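You operate a simulated robot arm through the tools that you are given. There is no shell and no other tool.

Carry out the task below with a simulated two-armed robot. There is one attempt and no reset: what you move stays moved.

TASK
Close up the Koluvent drum: wet patch wiped off, big bung in, small bung tight, orange knob on FULL.
Fine: Use the white scrub pad and put it back on the lid stand. What is to be rubbed or washed off counts as gone when no trace of it is left.

It is judged by the outcome, as a careful person would: the job done as asked, and still so three seconds after it is handed in. It fails if anything else is knocked over, pushed out of place, dropped, spilled or broken. Lids that push on must go on centred and level and be pressed home; caps that screw on are set level and turned clockwise until they are tight.

THE ROBOT
Two 7-joint arms with two-finger parallel grippers on one trunk that stands fixed in place. Base frame: the origin is at the foot of the trunk, x ahead of it, y to its left, z up; the work surface is at about z = 700. Lengths are in mm, angles in degrees, forces in N, time in s.
The left shoulder is at [71, 156, 1080], the right one opposite. Each reaches about 1231 mm from its shoulder. Payload 3.91 kg a hand.
The tool frame of a hand sits at the grasp point between the pads (the TCP): z along the fingers, y along the line on which they close. The tips reach 30 mm beyond it. Largest opening 110 mm; finger width 20, thickness 10; the body of the gripper, 48 by 112 mm, starts 55 mm behind the TCP.
Orientation is that of the tool frame in the base frame, as a unit quaternion [w, x, y, z]. With the fingers straight down and closing along the base's y, the tool's x points along the base's -x, its y along +y and its z along -z.

THE INTERFACE
- The arms move only by the tool jog_arm. It takes "left_motion", "right_motion" or both (then of equal length, played together; a hand with none holds still); each is a list of rows, each a list of 7 numbers: the gripper command, from -1 (fully open) to 1 (shut), values between in proportion, then the shift along the tool's x, y, z in units of 25 mm (1.0 is 25 mm), then the turn, a rotation vector about the tool's x, y, z in units of 8 degrees (1.0 is 8 degrees). In form: [[fingers, x, y, z, rx, ry, rz], ...]. A call has 1 to 20 rows; each row shifts and turns the commanded pose from where the row before left it, along the tool's axes as they then stand. A call with a number of a shift or a turn outside -1 to 1 is refused whole. Each row takes 0.2 s and may step no farther than 50 mm and 8.6 degrees from the row before; otherwise, or with a gripper value out of range, the whole call is refused. Where a pose cannot be reached the arm comes as near as it can. A force on the tool above 90 N (or 10 N above the force at the start of the call, whichever is more), or a blocked arm, ends the call early, and 0.2 s more pass. Each finger travels about 108 mm/s and halts on what it meets, pressing with about 43 N; the grip force reading is that of the motor and also rises with nothing between the fingers. The clock runs only during rows and for 0.2 s after the last one: add rows that do not move to give the fingers time. It gives the time, the measured TCP pose, the force on the tool (base axes), the opening and the grip force at its end, in the units of the frame above (readings bear some noise), with the torque about the TCP (base axes, N m) and any sound that the robot's microphone picked up.
- Cameras (640 x 400 px; columns grow to the right, rows downward): "scene" is now at [129.2, 34.3, 1293.3]; the picture's right is [0.36, -0.93, 0.00], its down [-0.52, -0.20, -0.83] and it looks along [0.78, 0.30, -0.55] (base axes); focal length 247 px, centre (320, 200). "left" rides on the left gripper at [72, -17, -103] in its tool frame; the picture's right is [0.23, 0.97, 0.00], its down [-0.76, 0.18, -0.62] and it looks along [-0.61, 0.14, 0.78] (tool axes); focal length 222 px, centre (320, 200). "right" rides on the right gripper at [72, 17, -103] in its tool frame; the picture's right is [-0.23, 0.97, 0.00], its down [-0.76, -0.18, -0.62] and it looks along [-0.61, -0.14, 0.78] (tool axes); focal length 222 px, centre (320, 200). There is no depth. A picture from a camera that has moved, and an enlarged one, comes with that camera's place and axes in the base frame and with its lens. The place of the scene camera against the robot may be out by one fixed shift of up to 25 mm in any direction.
- get_image(camera): a new picture of that camera. The clock stands still meanwhile.
- raise_lower(by): slides the trunk up (or, below 0, down) by that many mm; the arms and the scene camera ride with it, the base frame stays. It gives what a move gives, with no picture.
- pan_tilt(pan, tilt): turns the head with the scene camera to pan (to the left, within 86 degrees either way) and tilt (down, from -29 to 69), counted from straight ahead of the robot. It gives what a move gives.
- close_up(camera, box): a new picture of the part [left, top, right, bottom] of that camera's present view, enlarged. The clock stands still meanwhile.
- finish_job(): hands the job in; it is judged then, once.

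Nothing tells you positions but the pictures and the camera data. Unless the task says otherwise, let go and move clear before handing in.

The tools are called after "Request:" as name(argument=value, ...) on one line, values as JSON. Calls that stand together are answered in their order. jog_arm: Moves the arms, as the interface text tells. Its arguments: {"type":"object","properties":{"left_motion":{"type":"array","items":{"type":"array","items":{"type":"number"}}},"right_motion":{"type":"array","items":{"type":"array","items":{"type":"number"}}}},"required":[]} The other tools are called the same way: raise_lower (by) moves the trunk up or down; pan_tilt (pan, tilt) turns the head that bears the scene camera; get_image (camera) takes a picture; close_up (camera, box) takes an enlarged picture of a part of a camera's view; finish_job () hands the job in.

At the start:

```text
clock: 0.0
left_eef_pos: [672.9, 608.2, 1191.6]
left_tool_rot: [0.0, 0.0, 1.0, 0.0]
left_ft_force: [-0.8, 0.0, -0.6]
left_wrist_torque: [0.0, 0.0, 0.0]
left_grip_width: 110.2
left_grip_force: 0.1
right_eef_pos: [749.5, -114.3, 1098.5]
right_tool_rot: [0.0, 0.0, 1.0, 0.0]
right_ft_force: [0.1, 0.3, 0.6]
right_wrist_torque: [0.01, -0.01, 0.0]
right_grip_width: 110.1
right_grip_force: 0.1
trunk travel left (down, up): [-525.0, 415.0]
head pan, tilt (commanded): [21.1, 33.6]
```

scene: 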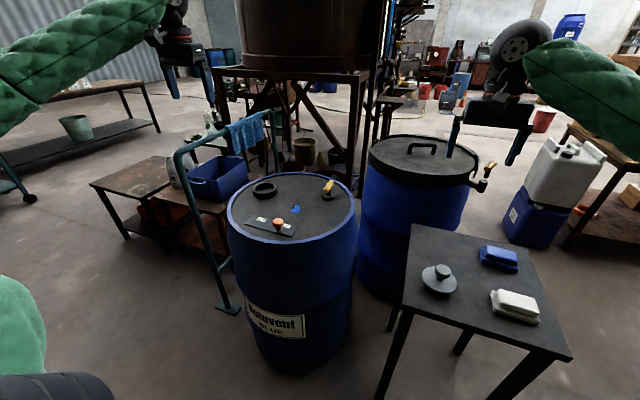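
right: 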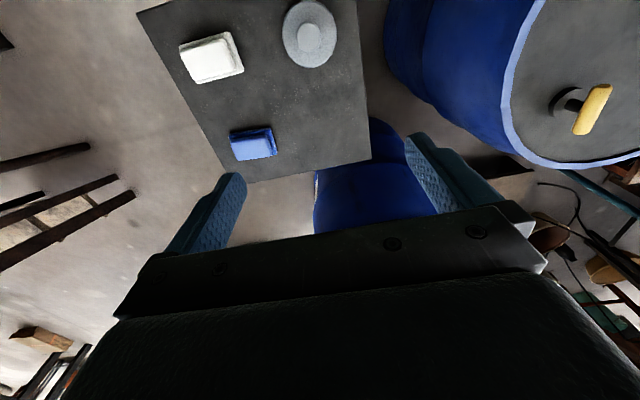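
left: 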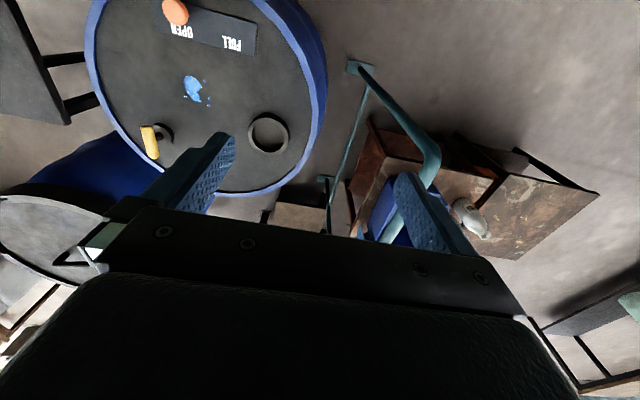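

I see the Koluvent drum with its blue rim, a big open bung hole, a small yellow-handled bung, a blue wet patch, and a slide plate with an orange knob. To the right is a stand with a round bung, a blue pad and a white pad. I'll look closer before moving.

Request:
close_up(camera="scene", box=[220, 160, 370, 260])

Request:
close_up(camera="scene", box=[400, 220, 580, 340])

Request:
close_up(camera="left", box=[80, 0, 340, 200])

Request:
close_up(camera="right", box=[130, 0, 380, 190])

```text
4.00 times, centred on (295, 210) of scene
camera zoom: at [129.2, 34.3, 1293.3], right [0.36, -0.93, 0.0], down [-0.52, -0.2, -0.83], along [0.78, 0.3, -0.55], focal length 988 px, centre (420, 160)
```

zoom: 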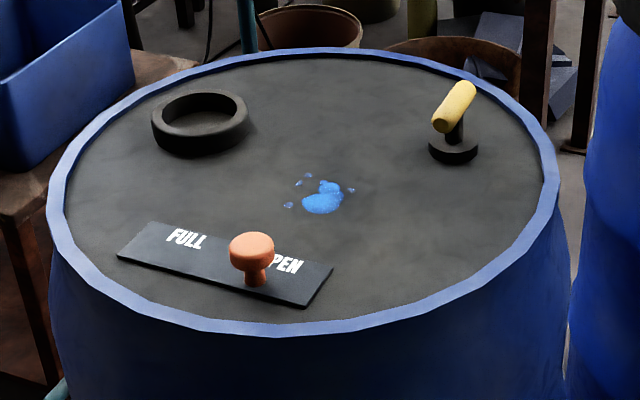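

```text
3.33 times, centred on (490, 280) of scene
camera zoom: at [129.2, 34.3, 1293.3], right [0.36, -0.93, 0.0], down [-0.52, -0.2, -0.83], along [0.78, 0.3, -0.55], focal length 824 px, centre (-247, -67)
```

zoom: 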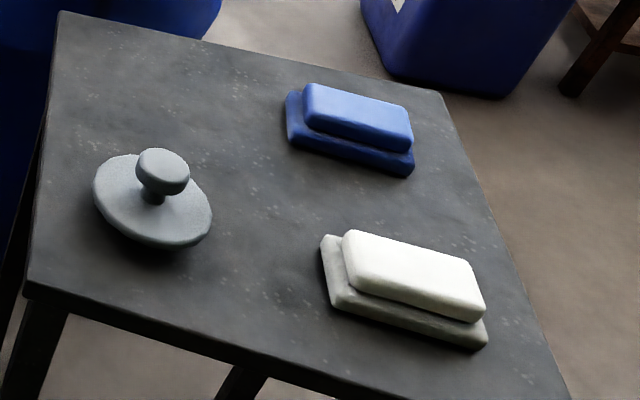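

```text
2.00 times, centred on (210, 100) of left
camera zoom: at [600.3, 591.3, 1293.9], right [-0.23, 0.97, 0.0], down [0.76, 0.18, 0.62], along [0.61, 0.14, -0.78], focal length 444 px, centre (540, 400)
```

zoom: 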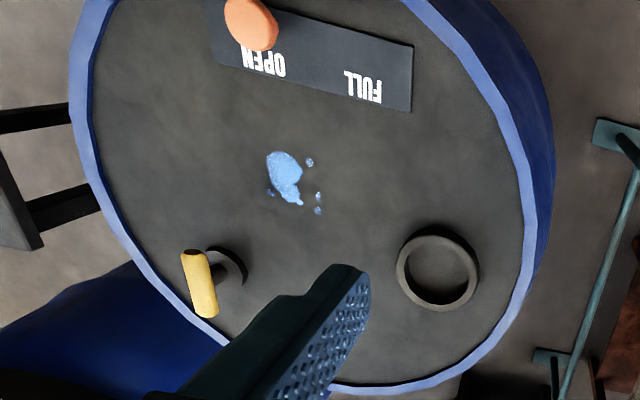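

```text
2.11 times, centred on (255, 95) of right
camera zoom: at [677.0, -99.2, 1202.7], right [0.23, 0.97, 0.0], down [0.76, -0.18, 0.62], along [0.61, -0.14, -0.78], focal length 468 px, centre (457, 421)
```

zoom: 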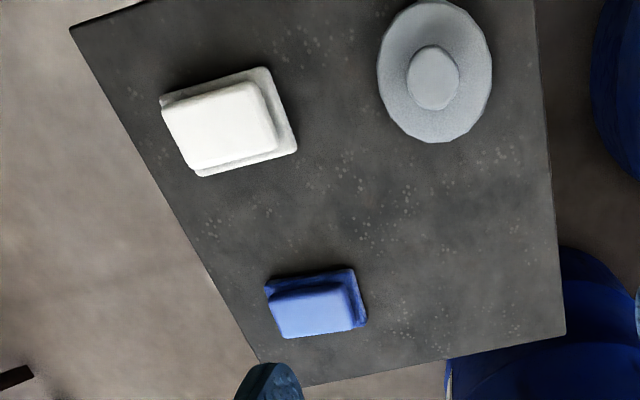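

The stand is around x 690–860, y −100 to −300. The drum top is around (770, 390, 790). I'll move both hands so their cameras see the drum lid and the stand from other spots, which lets me triangulate.

Request:
jog_arm(left_motion=[[-1, 0.2, -0.95, 0.2, 0, 0, 0], [-1, 0.2, -0.95, 0.2, 0, 0, 0], [-1, 0.2, -0.95, 0.2, 0, 0, 0], [-1, 0.2, -0.95, 0.2, 0, 0, 0], [-1, 0.2, -0.95, 0.2, 0, 0, 0], [-1, 0.2, -0.95, 0.2, 0, 0, 0], [-1, 0.2, -0.95, 0.2, 0, 0, 0], [-1, 0.2, -0.95, 0.2, 0, 0, 0], [-1, 0, 0, 0, 0, 0, 0]], right_motion=[[-1, 0.1, -0.6, 0.25, 0, 0, 0], [-1, 0.1, -0.6, 0.25, 0, 0, 0], [-1, 0.1, -0.6, 0.25, 0, 0, 0], [-1, 0.1, -0.6, 0.25, 0, 0, 0], [-1, 0.1, -0.6, 0.25, 0, 0, 0], [-1, 0.1, -0.6, 0.25, 0, 0, 0], [-1, 0.1, -0.6, 0.25, 0, 0, 0], [-1, 0.1, -0.6, 0.25, 0, 0, 0], [-1, 0, 0, 0, 0, 0, 0]])

Request:
get_image(camera="left")

Request:
get_image(camera="right")

```text
clock: 2.0
left_eef_pos: [632.8, 421.2, 1153.9]
left_tool_rot: [0.0, 0.0, 1.0, 0.0]
left_ft_force: [-0.7, -0.2, 0.2]
left_wrist_torque: [-0.01, 0.0, -0.01]
left_grip_width: 109.9
left_grip_force: 0.0
right_eef_pos: [727.8, -235.6, 1050.1]
right_tool_rot: [0.0, 0.0, 1.0, -0.001]
right_ft_force: [0.7, 0.5, 0.4]
right_wrist_torque: [0.0, 0.03, 0.03]
right_grip_width: 110.2
right_grip_force: 0.1
trunk travel left (down, up): [-525.0, 415.0]
head pan, tilt (commanded): [21.1, 33.6]
```

```text
taken
camera left: at [560.5, 404.8, 1255.9], right [-0.23, 0.97, 0.0], down [0.76, 0.18, 0.62], along [0.61, 0.14, -0.78], focal length 222 px, centre (320, 200)
```

left: 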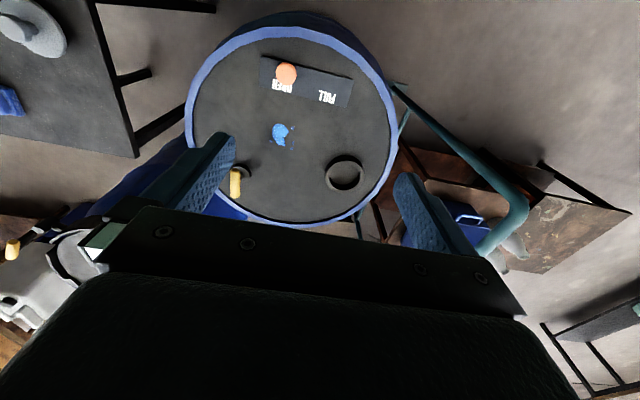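

```text
taken
camera right: at [655.2, -219.0, 1153.6], right [0.23, 0.97, 0.0], down [0.76, -0.18, 0.62], along [0.61, -0.14, -0.78], focal length 222 px, centre (320, 200)
```

right: 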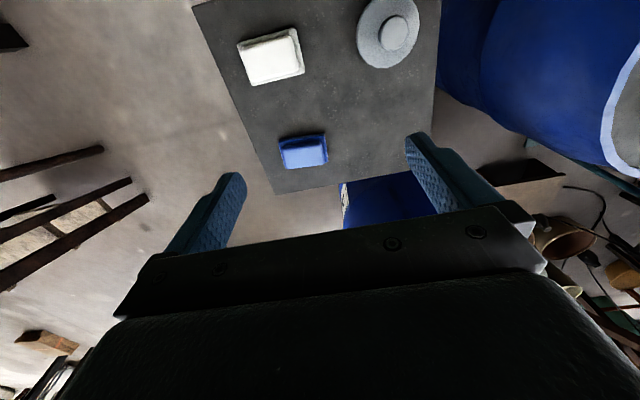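

The new views show the whole lid, plus a teal handrail to the left of the drum. I'll take close-ups to measure from.

Request:
close_up(camera="left", box=[180, 10, 410, 230])

Request:
close_up(camera="right", box=[200, 0, 440, 190])

Request:
close_up(camera="scene", box=[160, 90, 380, 320])

```text
1.82 times, centred on (295, 120) of left
camera zoom: at [560.5, 404.8, 1255.9], right [-0.23, 0.97, 0.0], down [0.76, 0.18, 0.62], along [0.61, 0.14, -0.78], focal length 404 px, centre (366, 346)
```

zoom: 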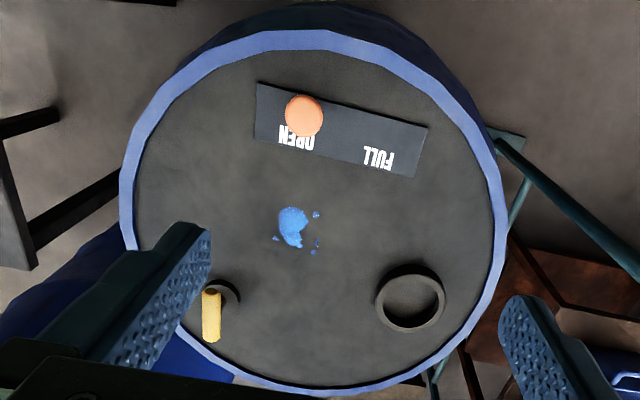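

```text
2.11 times, centred on (320, 95) of right
camera zoom: at [655.2, -219.0, 1153.6], right [0.23, 0.97, 0.0], down [0.76, -0.18, 0.62], along [0.61, -0.14, -0.78], focal length 468 px, centre (320, 421)
```

zoom: 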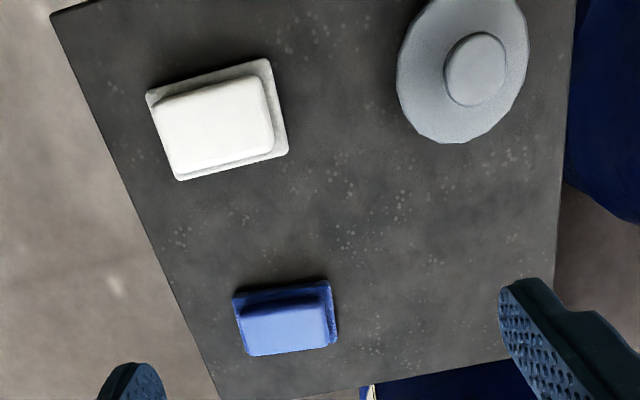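

```text
1.74 times, centred on (270, 205) of scene
camera zoom: at [129.0, 34.9, 1293.3], right [0.36, -0.93, 0.0], down [-0.52, -0.2, -0.83], along [0.78, 0.3, -0.55], focal length 430 px, centre (407, 191)
```

zoom: 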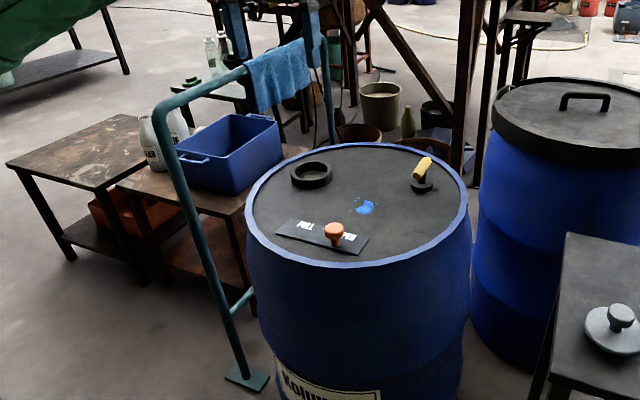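

Triangulation puts the white pad top near (684, −308, 728), the grey bung knob near (691, −120, 762), the bung ring near (818, 523, 810) and the patch near (760, 360, 800). Next I'll hover the right hand over the white pad and back the left hand away from the drum.

Request:
jog_arm(left_motion=[[-1, -0.03, 0.88, -0.18, 0, 0, 0], [-1, -0.03, 0.88, -0.18, 0, 0, 0], [-1, -0.03, 0.88, -0.18, 0, 0, 0], [-1, -0.03, 0.88, -0.18, 0, 0, 0], [-1, -0.03, 0.88, -0.18, 0, 0, 0], [-1, -0.03, 0.88, -0.18, 0, 0, 0], [-1, -0.03, 0.88, -0.18, 0, 0, 0], [-1, -0.03, 0.88, -0.18, 0, 0, 0], [-1, -0.03, 0.88, -0.18, 0, 0, 0], [-1, -0.03, 0.88, -0.18, 0, 0, 0], [-1, 0, 0, 0, 0, 0, 0]], right_motion=[[-1, 0.172, -0.288, 0.88, 0, 0, 0], [-1, 0.172, -0.288, 0.88, 0, 0, 0], [-1, 0.172, -0.288, 0.88, 0, 0, 0], [-1, 0.172, -0.288, 0.88, 0, 0, 0], [-1, 0.172, -0.288, 0.88, 0, 0, 0], [-1, 0.172, -0.288, 0.88, 0, 0, 0], [-1, 0.172, -0.288, 0.88, 0, 0, 0], [-1, 0.172, -0.288, 0.88, 0, 0, 0], [-1, 0.172, -0.288, 0.88, 0, 0, 0], [-1, 0.172, -0.288, 0.88, 0, 0, 0], [-1, 0, 0, 0, 0, 0, 0]])

Request:
get_image(camera="right")

Request:
get_image(camera="scene")

```text
clock: 4.4
left_eef_pos: [640.6, 638.2, 1196.6]
left_tool_rot: [0.0, 0.0, 1.0, 0.0]
left_ft_force: [-0.1, -0.3, 0.0]
left_wrist_torque: [0.0, 0.0, 0.0]
left_grip_width: 110.2
left_grip_force: 0.0
right_eef_pos: [687.3, -308.6, 829.8]
right_tool_rot: [0.0, 0.0, 1.0, 0.0]
right_ft_force: [0.1, 0.0, 1.0]
right_wrist_torque: [0.0, -0.01, 0.0]
right_grip_width: 110.2
right_grip_force: 0.2
trunk travel left (down, up): [-525.0, 415.0]
head pan, tilt (commanded): [21.1, 33.6]
```

```text
taken
camera right: at [614.4, -292.9, 933.2], right [0.23, 0.97, 0.0], down [0.76, -0.18, 0.62], along [0.61, -0.14, -0.78], focal length 222 px, centre (320, 200)
```

right: 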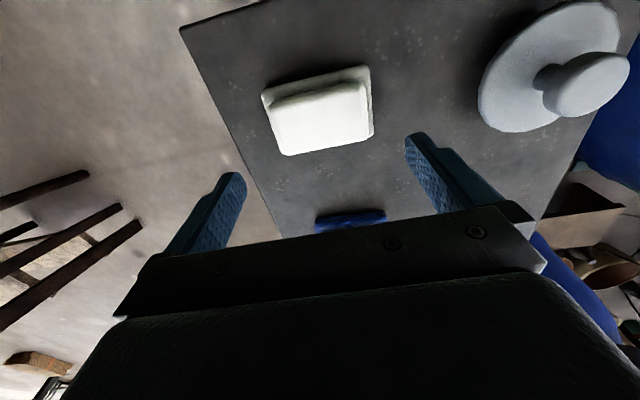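

```text
taken
camera scene: at [129.3, 34.4, 1293.3], right [0.36, -0.93, 0.0], down [-0.52, -0.2, -0.83], along [0.78, 0.3, -0.55], focal length 247 px, centre (320, 200)
```

scene: 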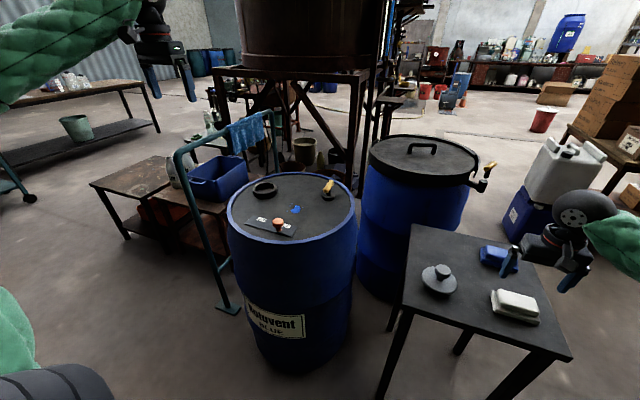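

Request:
close_up(camera="right", box=[170, 20, 450, 260])

```text
1.67 times, centred on (310, 140) of right
camera zoom: at [614.4, -292.9, 933.2], right [0.23, 0.97, 0.0], down [0.76, -0.18, 0.62], along [0.61, -0.14, -0.78], focal length 370 px, centre (337, 300)
```

zoom: 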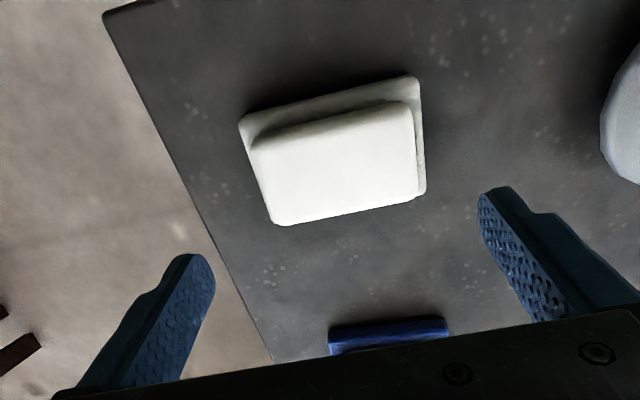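

The hand is centred over the white pad, which is about 84 × 48 mm on top with a grey scrub layer underneath. I'll lower it so the fingertips straddle the white part, then check.

Request:
jog_arm(right_motion=[[-1, 0, 0, 0.8, 0, 0, 0], [-1, 0, 0, 0.8, 0, 0, 0], [-1, 0, 0, 0.8, 0, 0, 0], [-1, 0, 0, 0.6, 0, 0, 0], [-1, 0, 0, 0.3, 0, 0, 0], [-1, 0, 0, 0, 0, 0, 0]])

Request:
get_image(camera="right")

Request:
close_up(camera="scene", box=[440, 220, 580, 340])

```text
clock: 5.8
left_eef_pos: [639.8, 637.5, 1196.8]
left_tool_rot: [0.0, 0.0, 1.0, 0.0]
left_ft_force: [0.1, -0.8, 0.5]
left_wrist_torque: [0.02, 0.01, -0.01]
left_grip_width: 109.9
left_grip_force: 0.1
right_eef_pos: [685.1, -307.7, 747.0]
right_tool_rot: [0.0, -0.001, 1.0, 0.0]
right_ft_force: [-0.1, 0.1, 0.0]
right_wrist_torque: [0.02, -0.01, -0.05]
right_grip_width: 109.9
right_grip_force: 0.0
trunk travel left (down, up): [-525.0, 415.0]
head pan, tilt (commanded): [21.1, 33.6]
```

```text
taken
camera right: at [614.2, -291.7, 850.2], right [0.23, 0.97, 0.0], down [0.76, -0.18, 0.62], along [0.61, -0.14, -0.78], focal length 222 px, centre (320, 200)
```

right: 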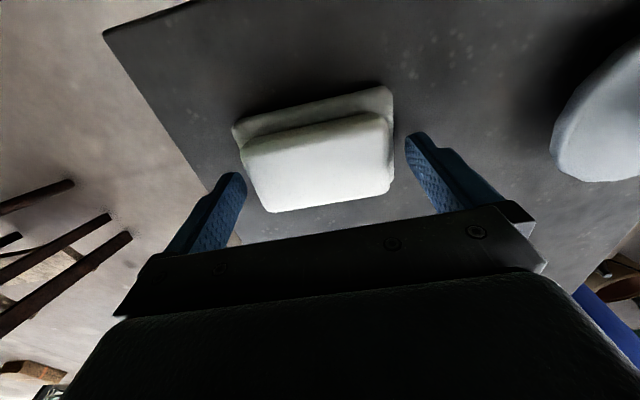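

```text
3.33 times, centred on (510, 280) of scene
camera zoom: at [129.0, 34.2, 1293.4], right [0.36, -0.93, 0.0], down [-0.52, -0.2, -0.83], along [0.78, 0.3, -0.55], focal length 824 px, centre (-313, -67)
```

zoom: 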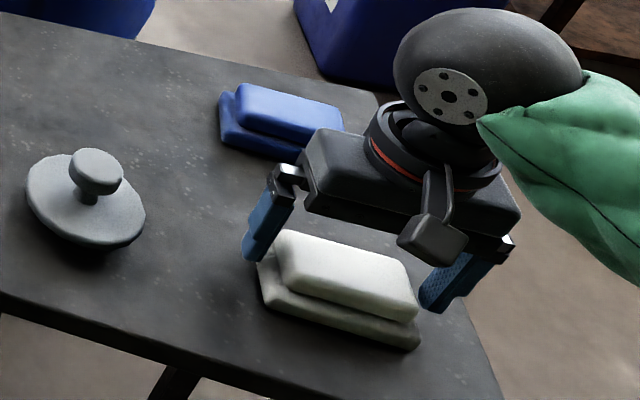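

The fingertips are either side of the white part. I'll close on it now.

Request:
jog_arm(right_motion=[[-0.6, 0, 0, 0, 0, 0, 0], [-0.4, 0, 0, 0, 0, 0, 0], [0, 0, 0, 0, 0, 0, 0], [0, 0, 0, 0, 0, 0, 0]])

Request:
get_image(camera="right")

Request:
close_up(camera="scene", box=[440, 220, 580, 340])

```text
clock: 6.8
left_eef_pos: [638.9, 637.9, 1196.0]
left_tool_rot: [0.001, 0.0, 1.0, 0.001]
left_ft_force: [0.6, -0.4, 0.8]
left_wrist_torque: [0.01, 0.01, -0.01]
left_grip_width: 109.9
left_grip_force: 0.1
right_eef_pos: [685.4, -306.8, 747.4]
right_tool_rot: [0.0, 0.0, 1.0, 0.0]
right_ft_force: [0.0, 0.3, 0.4]
right_wrist_torque: [0.0, -0.03, 0.03]
right_grip_width: 99.0
right_grip_force: 43.4
trunk travel left (down, up): [-525.0, 415.0]
head pan, tilt (commanded): [21.1, 33.6]
```

```text
taken
camera right: at [614.3, -291.7, 850.3], right [0.23, 0.97, 0.0], down [0.76, -0.18, 0.62], along [0.61, -0.14, -0.78], focal length 222 px, centre (320, 200)
```

right: 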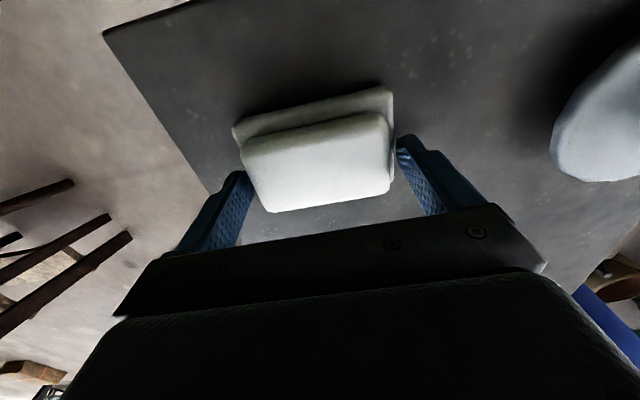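

```text
3.33 times, centred on (510, 280) of scene
camera zoom: at [129.1, 34.2, 1293.4], right [0.36, -0.93, 0.0], down [-0.52, -0.2, -0.83], along [0.78, 0.3, -0.55], focal length 824 px, centre (-313, -67)
```

zoom: 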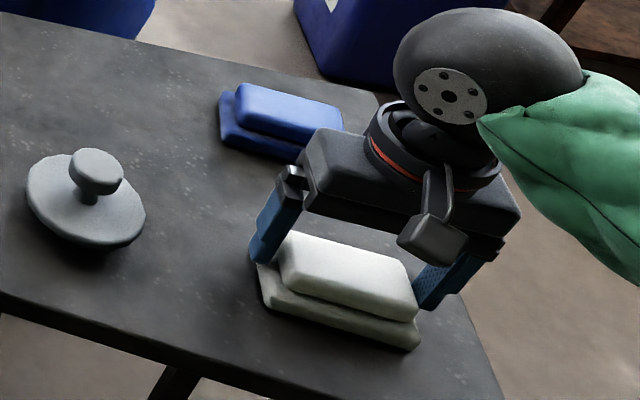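

The fingers stopped at 99 mm, which means they hold the wider scrub base. I'll test-lift slowly to see if it comes up straight.

Request:
jog_arm(right_motion=[[0, 0, 0, -0.3, 0, 0, 0], [0, 0, 0, -0.5, 0, 0, 0], [0, 0, 0, -0.5, 0, 0, 0], [0, 0, 0, -0.5, 0, 0, 0], [0, 0, 0, 0, 0, 0, 0]])

Request:
get_image(camera="right")

Request:
close_up(camera="scene", box=[440, 200, 580, 320])

```text
clock: 8.0
left_eef_pos: [640.1, 638.4, 1196.6]
left_tool_rot: [0.001, 0.001, 1.0, -0.001]
left_ft_force: [-0.4, 0.5, 0.4]
left_wrist_torque: [-0.02, -0.03, 0.01]
left_grip_width: 110.0
left_grip_force: 0.0
right_eef_pos: [687.8, -306.9, 791.7]
right_tool_rot: [-0.001, 0.0, 1.0, 0.0]
right_ft_force: [-0.7, -0.5, -0.9]
right_wrist_torque: [0.03, 0.0, -0.02]
right_grip_width: 98.9
right_grip_force: 42.7
trunk travel left (down, up): [-525.0, 415.0]
head pan, tilt (commanded): [21.1, 33.6]
```

```text
taken
camera right: at [615.3, -291.6, 895.1], right [0.23, 0.97, 0.0], down [0.76, -0.18, 0.62], along [0.61, -0.14, -0.78], focal length 222 px, centre (320, 200)
```

right: 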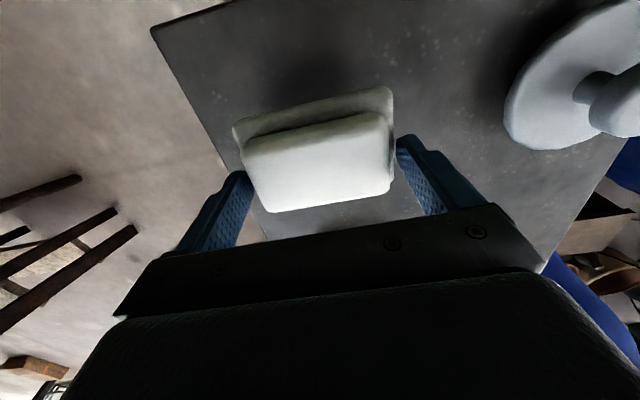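

```text
3.33 times, centred on (510, 260) of scene
camera zoom: at [129.1, 34.1, 1293.3], right [0.36, -0.93, 0.0], down [-0.52, -0.2, -0.83], along [0.78, 0.3, -0.55], focal length 824 px, centre (-313, 0)
```

zoom: 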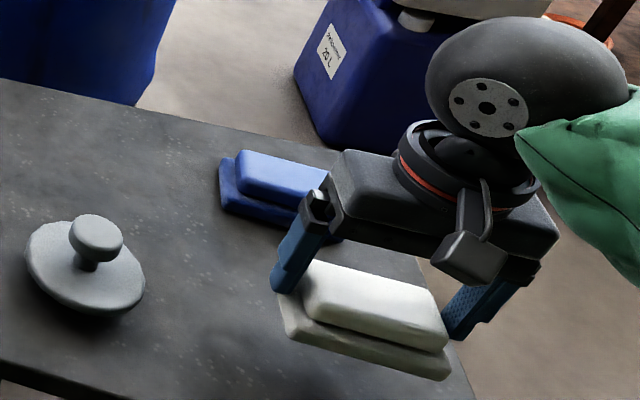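

The pad came up cleanly; it rested on the stand with the TCP at about (685, −307, 747). I'll lift high and carry it over to the drum.

Request:
jog_arm(right_motion=[[0, 0, 0, -0.96, 0, 0, 0], [0, 0, 0, -0.96, 0, 0, 0], [0, 0, 0, -0.96, 0, 0, 0], [0, 0, 0, -0.96, 0, 0, 0], [0, 0, 0, -0.96, 0, 0, 0], [0, 0, 0, -0.96, 0, 0, 0], [0, 0, 0, -0.96, 0, 0, 0], [0, -0.11, 1, 0, 0, 0, 0], [0, -0.11, 1, 0, 0, 0, 0], [0, -0.11, 1, 0, 0, 0, 0], [0, -0.11, 1, 0, 0, 0, 0], [0, -0.11, 1, 0, 0, 0, 0], [0, -0.11, 1, 0, 0, 0, 0], [0, -0.11, 1, 0, 0, 0, 0], [0, -0.11, 1, 0, 0, 0, 0], [0, -0.11, 1, 0, 0, 0, 0], [0, -0.11, 1, 0, 0, 0, 0], [0, -0.11, 1, 0, 0, 0, 0], [0, -0.11, 1, 0, 0, 0, 0], [0, -0.11, 1, 0, 0, 0, 0]])

Request:
jog_arm(right_motion=[[0, -0.11, 1, 0, 0, 0, 0], [0, -0.11, 1, 0, 0, 0, 0], [0, -0.11, 1, 0, 0, 0, 0], [0, -0.11, 1, 0, 0, 0, 0], [0, -0.11, 1, 0, 0, 0, 0], [0, -0.11, 1, 0, 0, 0, 0], [0, -0.11, 1, 0, 0, 0, 0], [0, -0.11, 1, 0, 0, 0, 0], [0, -0.11, 1, 0, 0, 0, 0], [0, -0.11, 1, 0, 0, 0, 0], [0, -0.11, 1, 0, 0, 0, 0], [0, 0, 0, 0, 0, 0, 0]])

Request:
get_image(camera="right")

Request:
get_image(camera="left")

Request:
get_image(camera="scene")

```text
clock: 12.2
left_eef_pos: [640.5, 638.6, 1195.3]
left_tool_rot: [0.0, 0.001, 1.0, -0.001]
left_ft_force: [1.2, -1.0, 0.2]
left_wrist_torque: [0.02, 0.02, -0.01]
left_grip_width: 110.2
left_grip_force: 0.1
right_eef_pos: [723.3, 17.9, 961.3]
right_tool_rot: [-0.001, 0.0, 1.0, 0.0]
right_ft_force: [0.2, -0.3, -0.8]
right_wrist_torque: [0.01, -0.03, 0.0]
right_grip_width: 99.0
right_grip_force: 43.1
trunk travel left (down, up): [-525.0, 415.0]
head pan, tilt (commanded): [21.1, 33.6]
```

```text
clock: 14.8
left_eef_pos: [641.1, 639.1, 1196.4]
left_tool_rot: [0.0, 0.0, 1.0, 0.0]
left_ft_force: [-0.4, -0.3, 1.3]
left_wrist_torque: [-0.02, 0.03, -0.01]
left_grip_width: 110.1
left_grip_force: 0.0
right_eef_pos: [755.1, 291.5, 959.8]
right_tool_rot: [0.0, 0.0, 1.0, 0.0]
right_ft_force: [-0.5, -0.5, -0.2]
right_wrist_torque: [0.0, 0.0, 0.02]
right_grip_width: 99.0
right_grip_force: 43.0
trunk travel left (down, up): [-525.0, 415.0]
head pan, tilt (commanded): [21.1, 33.6]
```

```text
taken
camera right: at [683.4, 307.7, 1063.5], right [0.23, 0.97, 0.0], down [0.76, -0.18, 0.62], along [0.61, -0.14, -0.78], focal length 222 px, centre (320, 200)
```

right: 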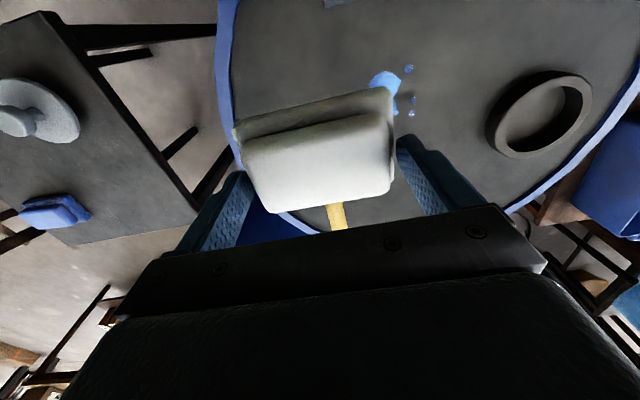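

```text
taken
camera left: at [568.4, 620.5, 1299.3], right [-0.23, 0.97, 0.0], down [0.76, 0.18, 0.62], along [0.61, 0.14, -0.78], focal length 222 px, centre (320, 200)
```

left: 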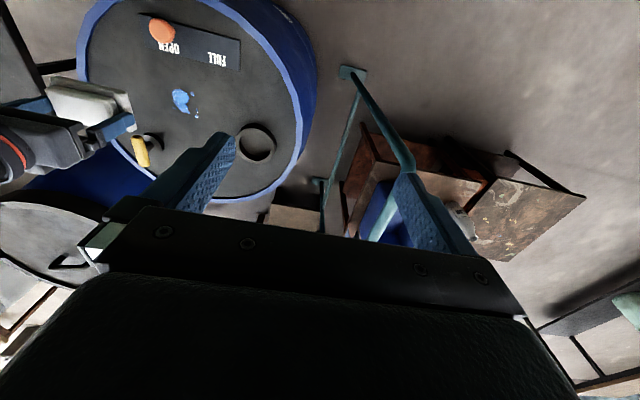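

```text
taken
camera scene: at [129.3, 33.9, 1293.4], right [0.36, -0.93, 0.0], down [-0.52, -0.2, -0.83], along [0.78, 0.3, -0.55], focal length 247 px, centre (320, 200)
```

scene: 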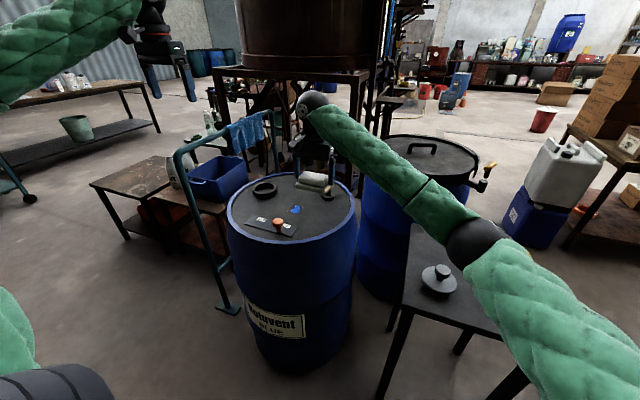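

The pad is above the drum and the patch is visible to its left and near side. I'll get a close-up of the patch from this camera for an accurate position.

Request:
close_up(camera="right", box=[320, 40, 480, 140])

Request:
close_up(camera="left", box=[100, 0, 300, 180])

```text
4.00 times, centred on (400, 90) of right
camera zoom: at [683.4, 307.7, 1063.5], right [0.23, 0.97, 0.0], down [0.76, -0.18, 0.62], along [0.61, -0.14, -0.78], focal length 888 px, centre (0, 640)
```

zoom: 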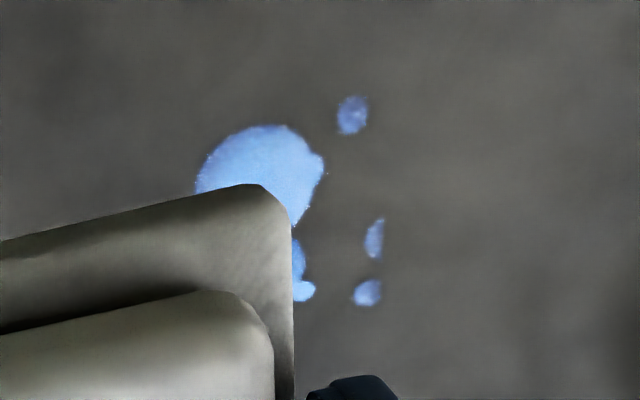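

```text
2.22 times, centred on (200, 90) of left
camera zoom: at [568.4, 620.5, 1299.3], right [-0.23, 0.97, 0.0], down [0.76, 0.18, 0.62], along [0.61, 0.14, -0.78], focal length 494 px, centre (587, 444)
```

zoom: 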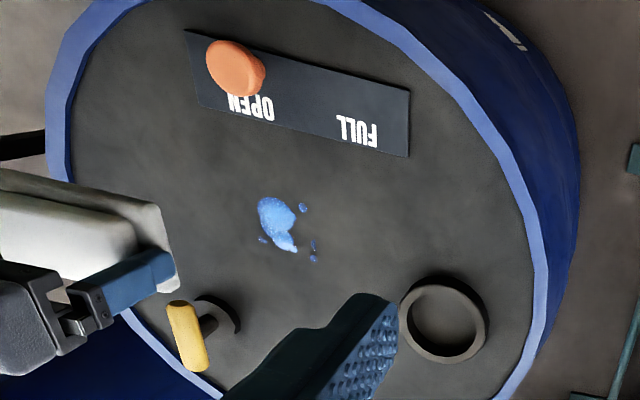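

The wet area spans about x 738–796, y 340–398, on a lid at z ≈ 800. I'll bring the pad over its centre and stop just above the lid.

Request:
jog_arm(right_motion=[[0, -0.12, 0.78, 0, 0, 0, 0], [0, -0.12, 0.78, 0, 0, 0, 0], [0, -0.12, 0.78, 0.5, 0, 0, 0], [0, -0.12, 0.76, 0.8, 0, 0, 0], [0, 0, 0, 0.9, 0, 0, 0], [0, 0, 0, 0.9, 0, 0, 0], [0, 0, 0, 0.7, 0, 0, 0], [0, 0, 0, 0, 0, 0, 0]])

Request:
get_image(camera="right")

Request:
close_up(camera="left", box=[100, 0, 300, 180])

Request:
close_up(camera="scene", box=[220, 140, 380, 260])

```text
clock: 16.6
left_eef_pos: [640.7, 638.2, 1196.3]
left_tool_rot: [0.0, 0.0, 1.0, 0.001]
left_ft_force: [-0.3, -0.1, 1.4]
left_wrist_torque: [0.03, 0.04, 0.0]
left_grip_width: 109.9
left_grip_force: 0.1
right_eef_pos: [765.8, 370.4, 862.5]
right_tool_rot: [0.0, 0.0, 1.0, 0.0]
right_ft_force: [0.2, -1.0, -0.2]
right_wrist_torque: [-0.03, 0.01, -0.03]
right_grip_width: 99.1
right_grip_force: 43.4
trunk travel left (down, up): [-525.0, 415.0]
head pan, tilt (commanded): [21.1, 33.6]
```

```text
taken
camera right: at [693.7, 386.8, 966.1], right [0.23, 0.97, 0.0], down [0.76, -0.18, 0.62], along [0.61, -0.14, -0.78], focal length 222 px, centre (320, 200)
```

right: 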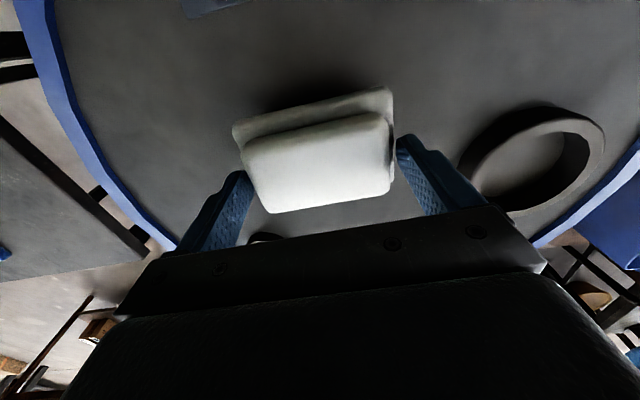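

```text
2.22 times, centred on (200, 90) of left
camera zoom: at [568.1, 621.4, 1299.0], right [-0.23, 0.97, 0.0], down [0.76, 0.18, 0.62], along [0.61, 0.14, -0.78], focal length 494 px, centre (587, 444)
```

zoom: 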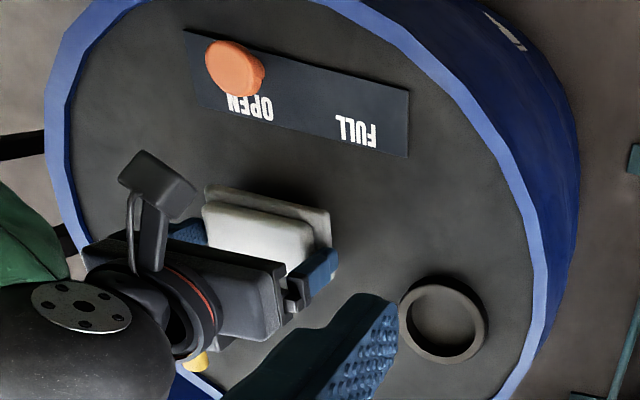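

```text
3.33 times, centred on (300, 200) of scene
camera zoom: at [129.0, 34.7, 1293.4], right [0.36, -0.93, 0.0], down [-0.52, -0.2, -0.83], along [0.78, 0.3, -0.55], focal length 824 px, centre (387, 200)
```

zoom: 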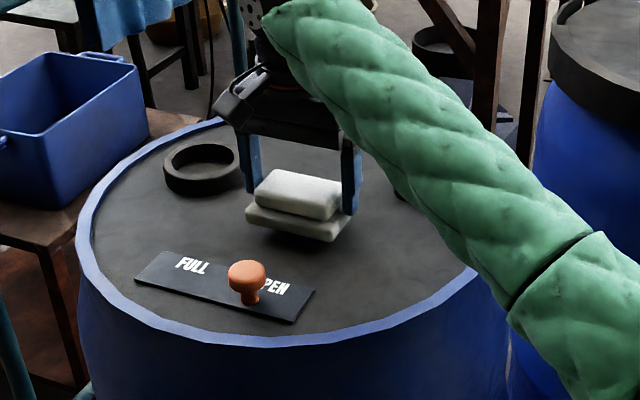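

The pad is centred over the patch and about 15 mm above the lid. I'll lower in small steps and watch the force.

Request:
jog_arm(right_motion=[[0, 0, 0, 0.2, 0, 0, 0], [0, 0, 0, 0.2, 0, 0, 0], [0, 0, 0, 0, 0, 0, 0]])

Request:
jog_arm(right_motion=[[0, 0, 0, 0.12, 0, 0, 0], [0, 0, 0, 0, 0, 0, 0]])

Request:
jog_arm(right_motion=[[0, 0, 0, 0.12, 0, 0, 0], [0, 0, 0, 0, 0, 0, 0]])

```text
clock: 17.4
left_eef_pos: [640.2, 640.5, 1197.1]
left_tool_rot: [0.0, 0.0, 1.0, 0.0]
left_ft_force: [0.0, -0.3, 0.7]
left_wrist_torque: [-0.03, 0.03, 0.0]
left_grip_width: 109.9
left_grip_force: 0.0
right_eef_pos: [765.3, 369.7, 853.0]
right_tool_rot: [0.0, 0.0, 1.0, 0.0]
right_ft_force: [0.8, -0.4, -0.8]
right_wrist_torque: [0.0, -0.01, 0.01]
right_grip_width: 99.0
right_grip_force: 43.1
trunk travel left (down, up): [-525.0, 415.0]
head pan, tilt (commanded): [21.1, 33.6]
```

```text
clock: 18.0
left_eef_pos: [639.4, 638.1, 1195.7]
left_tool_rot: [0.0, 0.0, 1.0, 0.0]
left_ft_force: [-0.1, 0.2, 0.6]
left_wrist_torque: [0.04, -0.01, 0.0]
left_grip_width: 110.3
left_grip_force: 0.0
right_eef_pos: [766.2, 369.1, 850.9]
right_tool_rot: [0.0, 0.001, 1.0, 0.001]
right_ft_force: [0.0, 0.2, -0.7]
right_wrist_torque: [0.04, 0.02, -0.02]
right_grip_width: 98.8
right_grip_force: 42.7
trunk travel left (down, up): [-525.0, 415.0]
head pan, tilt (commanded): [21.1, 33.6]
```

```text
clock: 18.6
left_eef_pos: [640.6, 637.9, 1196.8]
left_tool_rot: [-0.001, 0.0, 1.0, 0.0]
left_ft_force: [0.0, 0.1, -0.3]
left_wrist_torque: [0.02, 0.02, 0.01]
left_grip_width: 110.1
left_grip_force: 0.1
right_eef_pos: [765.6, 368.4, 847.7]
right_tool_rot: [0.0, 0.0, 1.0, 0.0]
right_ft_force: [0.1, -0.2, -0.6]
right_wrist_torque: [0.02, 0.01, 0.0]
right_grip_width: 98.7
right_grip_force: 42.4
trunk travel left (down, up): [-525.0, 415.0]
head pan, tilt (commanded): [21.1, 33.6]
```

Request:
jog_arm(right_motion=[[0, 0, 0, 0.1, 0, 0, 0], [0, 0, 0, 0, 0, 0, 0]])

Request:
jog_arm(right_motion=[[0, 0, 0, 0.1, 0, 0, 0], [0, 0, 0, 0, 0, 0, 0]])

Request:
close_up(camera="scene", box=[270, 170, 350, 230])

```text
clock: 19.2
left_eef_pos: [641.0, 639.2, 1196.9]
left_tool_rot: [0.0, 0.0, 1.0, 0.001]
left_ft_force: [-0.2, -0.4, 0.0]
left_wrist_torque: [-0.01, -0.01, 0.03]
left_grip_width: 110.0
left_grip_force: 0.0
right_eef_pos: [766.3, 370.2, 846.8]
right_tool_rot: [0.0, 0.0, 1.0, 0.001]
right_ft_force: [1.6, 0.4, 2.7]
right_wrist_torque: [-0.09, 0.03, 0.07]
right_grip_width: 98.9
right_grip_force: 42.8
trunk travel left (down, up): [-525.0, 415.0]
head pan, tilt (commanded): [21.1, 33.6]
```

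```text
clock: 19.8
left_eef_pos: [639.4, 637.7, 1198.5]
left_tool_rot: [0.001, 0.0, 1.0, 0.0]
left_ft_force: [-0.9, -0.1, 0.2]
left_wrist_torque: [0.0, 0.03, 0.02]
left_grip_width: 110.1
left_grip_force: 0.1
right_eef_pos: [766.8, 370.5, 847.9]
right_tool_rot: [0.001, 0.0, 1.0, 0.001]
right_ft_force: [8.4, 0.5, 26.5]
right_wrist_torque: [-0.31, 0.19, 0.01]
right_grip_width: 98.9
right_grip_force: 43.0
trunk travel left (down, up): [-525.0, 415.0]
head pan, tilt (commanded): [21.1, 33.6]
```

```text
6.67 times, centred on (310, 200) of scene
camera zoom: at [127.8, 33.7, 1293.9], right [0.36, -0.93, 0.0], down [-0.52, -0.2, -0.83], along [0.78, 0.3, -0.55], focal length 1648 px, centre (387, 200)
```

zoom: 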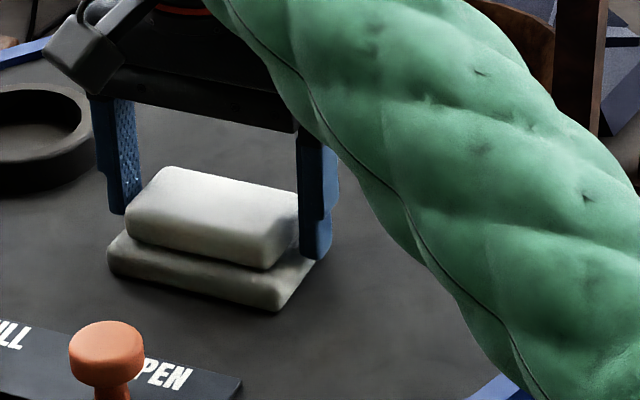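

Contact is at TCP z ≈ 847, so the lid is at about 800, and the pad is pressing at about 26 N. I'll ease off slightly and start scrubbing back and forth along y.

Request:
jog_arm(right_motion=[[0, 0, 0, -0.04, 0, 0, 0], [0, 0, 0.5, 0, 0, 0, 0], [0, 0, 0.6, 0, 0, 0, 0], [0, 0, -0.6, 0, 0, 0, 0], [0, 0, -0.6, 0, 0, 0, 0], [0, 0, -0.6, 0, 0, 0, 0], [0, 0, -0.6, 0, 0, 0, 0], [0, 0, -0.6, 0, 0, 0, 0], [0, 0, 0.6, 0, 0, 0, 0], [0, 0, 0.6, 0, 0, 0, 0], [0, 0, 0.6, 0, 0, 0, 0], [0, 0, 0.6, 0, 0, 0, 0], [0, 0, 0.6, 0, 0, 0, 0], [0, 0, -0.5, 0, 0, 0, 0], [0, 0, -0.6, 0, 0, 0, 0]])

Request:
close_up(camera="left", box=[100, 0, 300, 180])

```text
clock: 23.0
left_eef_pos: [640.0, 638.3, 1196.6]
left_tool_rot: [-0.001, 0.0, 1.0, 0.0]
left_ft_force: [0.3, -0.6, 0.1]
left_wrist_torque: [-0.03, 0.0, 0.02]
left_grip_width: 109.9
left_grip_force: 0.0
right_eef_pos: [766.5, 372.5, 847.1]
right_tool_rot: [0.0, 0.0, 1.0, 0.0]
right_ft_force: [-2.6, 2.4, 13.1]
right_wrist_torque: [0.26, 0.03, 0.06]
right_grip_width: 98.9
right_grip_force: 43.3
trunk travel left (down, up): [-525.0, 415.0]
head pan, tilt (commanded): [21.1, 33.6]
```

```text
2.22 times, centred on (200, 90) of left
camera zoom: at [567.2, 621.4, 1299.5], right [-0.23, 0.97, 0.0], down [0.76, 0.18, 0.62], along [0.61, 0.14, -0.78], focal length 494 px, centre (587, 444)
```

zoom: 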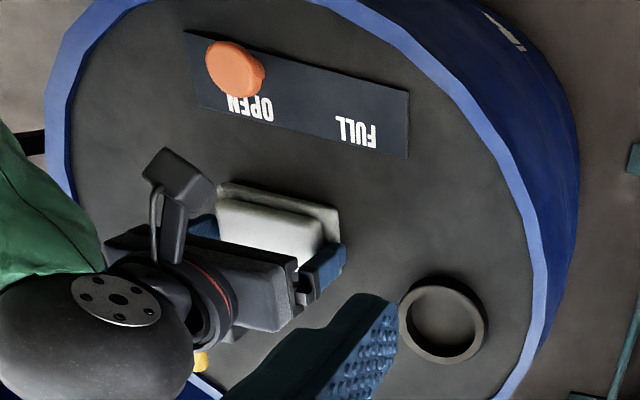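

Force is steady around 13 N. I'll scrub again at the near and far offsets to cover all the droplets.

Request:
jog_arm(right_motion=[[0, 0.65, 0, 0, 0, 0, 0], [0, 0, 0.5, 0, 0, 0, 0], [0, 0, 0.6, 0, 0, 0, 0], [0, 0, -0.6, 0, 0, 0, 0], [0, 0, -0.6, 0, 0, 0, 0], [0, 0, -0.6, 0, 0, 0, 0], [0, 0, -0.6, 0, 0, 0, 0], [0, 0, -0.6, 0, 0, 0, 0], [0, 0, 0.6, 0, 0, 0, 0], [0, 0, 0.6, 0, 0, 0, 0], [0, 0, 0.6, 0, 0, 0, 0], [0, 0, 0, 0, 0, 0, 0]])

Request:
jog_arm(right_motion=[[0, -0.7, 0, 0, 0, 0, 0], [0, -0.75, 0, 0, 0, 0, 0], [0, 0, 0.5, 0, 0, 0, 0], [0, 0, 0.6, 0, 0, 0, 0], [0, 0, -0.6, 0, 0, 0, 0], [0, 0, -0.6, 0, 0, 0, 0], [0, 0, -0.6, 0, 0, 0, 0], [0, 0, -0.6, 0, 0, 0, 0], [0, 0, -0.6, 0, 0, 0, 0], [0, 0, 0.6, 0, 0, 0, 0], [0, 0, 0.6, 0, 0, 0, 0], [0, 0, 0.6, 0, 0, 0, 0], [0, 0.7, 0, 0, 0, 0, 0], [0, 0.8, 0, 0, 0, 0, 0], [0, -0.75, 0, 0, 0, 0, 0], [0, -0.75, 0, 0, 0, 0, 0], [0, 0.75, 0, 0, 0, 0, 0], [0, 0, 0, 0, 0, 0, 0]])

```text
clock: 25.6
left_eef_pos: [638.1, 636.3, 1198.4]
left_tool_rot: [0.001, 0.0, 1.0, 0.0]
left_ft_force: [-0.9, 0.3, 0.9]
left_wrist_torque: [0.0, 0.0, 0.01]
left_grip_width: 110.0
left_grip_force: 0.0
right_eef_pos: [747.4, 369.6, 846.3]
right_tool_rot: [0.001, 0.0, 1.0, 0.001]
right_ft_force: [-4.2, -3.3, 26.1]
right_wrist_torque: [-0.53, 0.29, 0.01]
right_grip_width: 98.9
right_grip_force: 42.4
trunk travel left (down, up): [-525.0, 415.0]
head pan, tilt (commanded): [21.1, 33.6]
```

```text
clock: 29.4
left_eef_pos: [640.2, 637.1, 1197.2]
left_tool_rot: [0.0, 0.0, 1.0, 0.0]
left_ft_force: [-0.3, -0.7, 0.0]
left_wrist_torque: [0.01, -0.02, -0.02]
left_grip_width: 110.0
left_grip_force: 0.1
right_eef_pos: [768.9, 366.2, 846.1]
right_tool_rot: [0.0, 0.0, 1.0, 0.001]
right_ft_force: [2.3, -1.4, 9.3]
right_wrist_torque: [0.0, -0.16, 0.01]
right_grip_width: 98.6
right_grip_force: 43.1
trunk travel left (down, up): [-525.0, 415.0]
head pan, tilt (commanded): [21.1, 33.6]
```

Now I'll lift the pad and back it off towards −y to see what is left of the patch.

Request:
jog_arm(right_motion=[[0, 0, 0, -0.5, 0, 0, 0], [0, 0, 0, -1, 0, 0, 0], [0, 0, 0, -1, 0, 0, 0], [0, 0, 0, -1, 0, 0, 0], [0, 0, 0, -1, 0, 0, 0], [0, 0, -1, 0, 0, 0, 0], [0, 0, -1, 0, 0, 0, 0], [0, 0, -1, 0, 0, 0, 0], [0, 0, -1, 0, 0, 0, 0], [0, 0, -1, 0, 0, 0, 0], [0, 0, -1, 0, 0, 0, 0], [0, 0, 0, 0, 0, 0, 0]])

Request:
close_up(camera="left", box=[100, 0, 300, 180])

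Request:
close_up(camera="scene", box=[220, 150, 380, 260])

Request:
get_image(camera="right")

```text
clock: 32.0
left_eef_pos: [639.7, 639.3, 1196.6]
left_tool_rot: [0.0, 0.0, 1.0, -0.001]
left_ft_force: [0.9, -0.4, -0.8]
left_wrist_torque: [-0.02, 0.0, -0.02]
left_grip_width: 109.9
left_grip_force: 0.0
right_eef_pos: [767.4, 215.5, 955.6]
right_tool_rot: [0.001, 0.0, 1.0, -0.001]
right_ft_force: [0.5, 0.1, -0.5]
right_wrist_torque: [0.0, 0.01, 0.01]
right_grip_width: 99.0
right_grip_force: 42.9
trunk travel left (down, up): [-525.0, 415.0]
head pan, tilt (commanded): [21.1, 33.6]
```

```text
2.22 times, centred on (200, 90) of left
camera zoom: at [568.2, 622.1, 1298.6], right [-0.23, 0.97, 0.0], down [0.76, 0.18, 0.62], along [0.61, 0.14, -0.78], focal length 494 px, centre (587, 444)
```

zoom: 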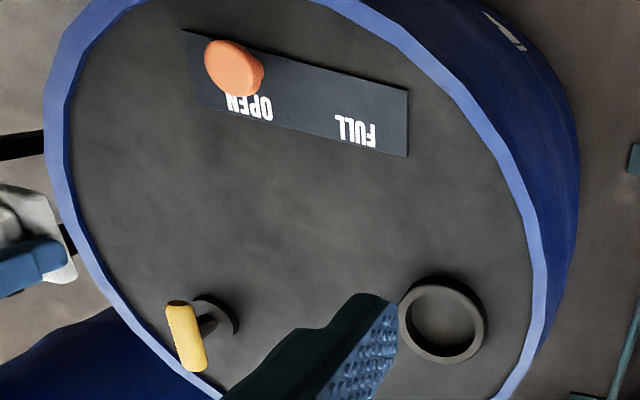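

```text
3.64 times, centred on (300, 205) of scene
camera zoom: at [129.2, 35.3, 1293.3], right [0.36, -0.93, 0.0], down [-0.52, -0.2, -0.83], along [0.78, 0.3, -0.55], focal length 899 px, centre (393, 182)
```

zoom: 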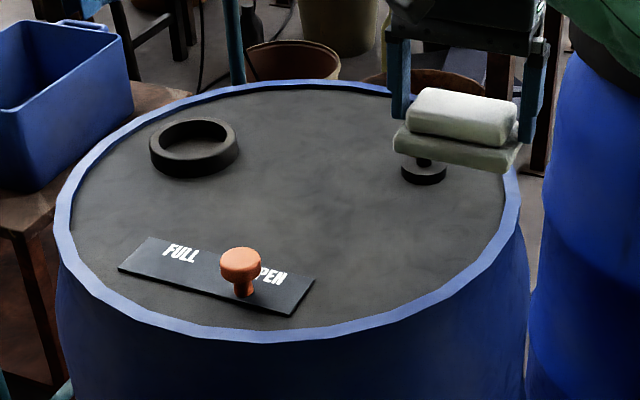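

```text
taken
camera right: at [694.4, 231.0, 1059.8], right [0.23, 0.97, 0.0], down [0.76, -0.18, 0.62], along [0.61, -0.14, -0.78], focal length 222 px, centre (320, 200)
```

right: 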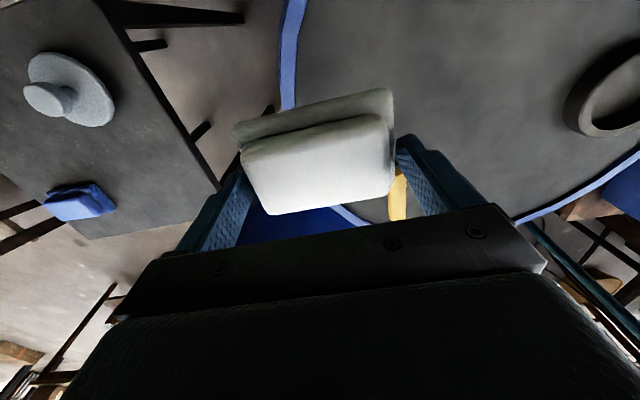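

The patch appears gone. I'll zoom in hard for faint traces while I still hold the pad.

Request:
close_up(camera="right", box=[390, 40, 550, 150])

Request:
close_up(camera="left", box=[150, 60, 230, 120])

Request:
close_up(camera="scene", box=[270, 190, 330, 230])

```text
3.64 times, centred on (470, 95) of right
camera zoom: at [694.4, 231.0, 1059.8], right [0.23, 0.97, 0.0], down [0.76, -0.18, 0.62], along [0.61, -0.14, -0.78], focal length 808 px, centre (-226, 582)
```

zoom: 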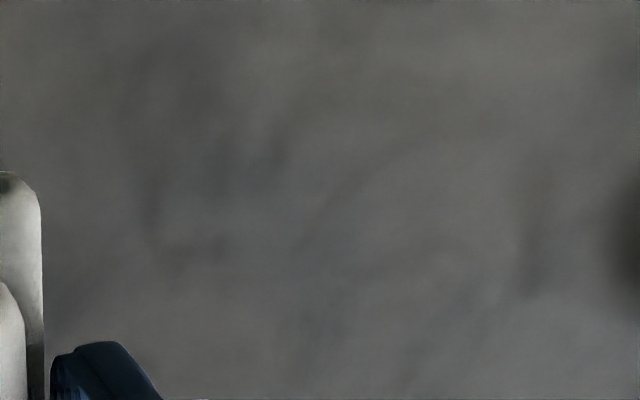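

```text
6.67 times, centred on (190, 90) of left
camera zoom: at [568.2, 622.1, 1298.6], right [-0.23, 0.97, 0.0], down [0.76, 0.18, 0.62], along [0.61, 0.14, -0.78], focal length 1481 px, centre (1187, 933)
```

zoom: 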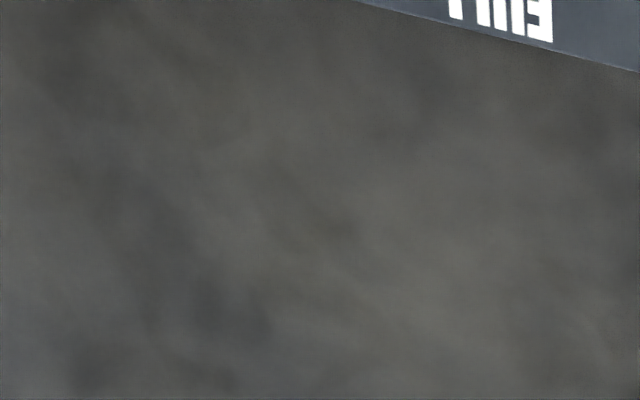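

```text
10.00 times, centred on (300, 210) of scene
camera zoom: at [129.2, 35.3, 1293.3], right [0.36, -0.93, 0.0], down [-0.52, -0.2, -0.83], along [0.78, 0.3, -0.55], focal length 2471 px, centre (520, 100)
```

zoom: 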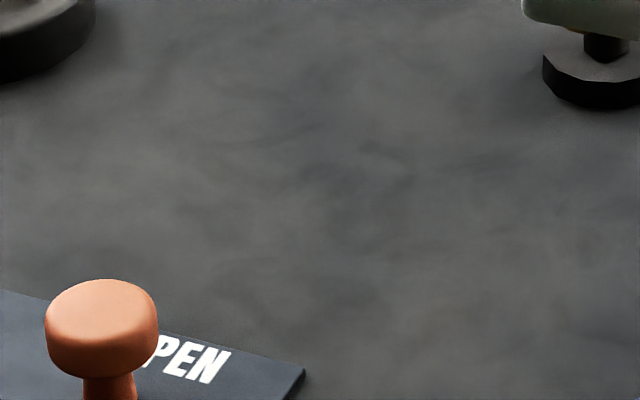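

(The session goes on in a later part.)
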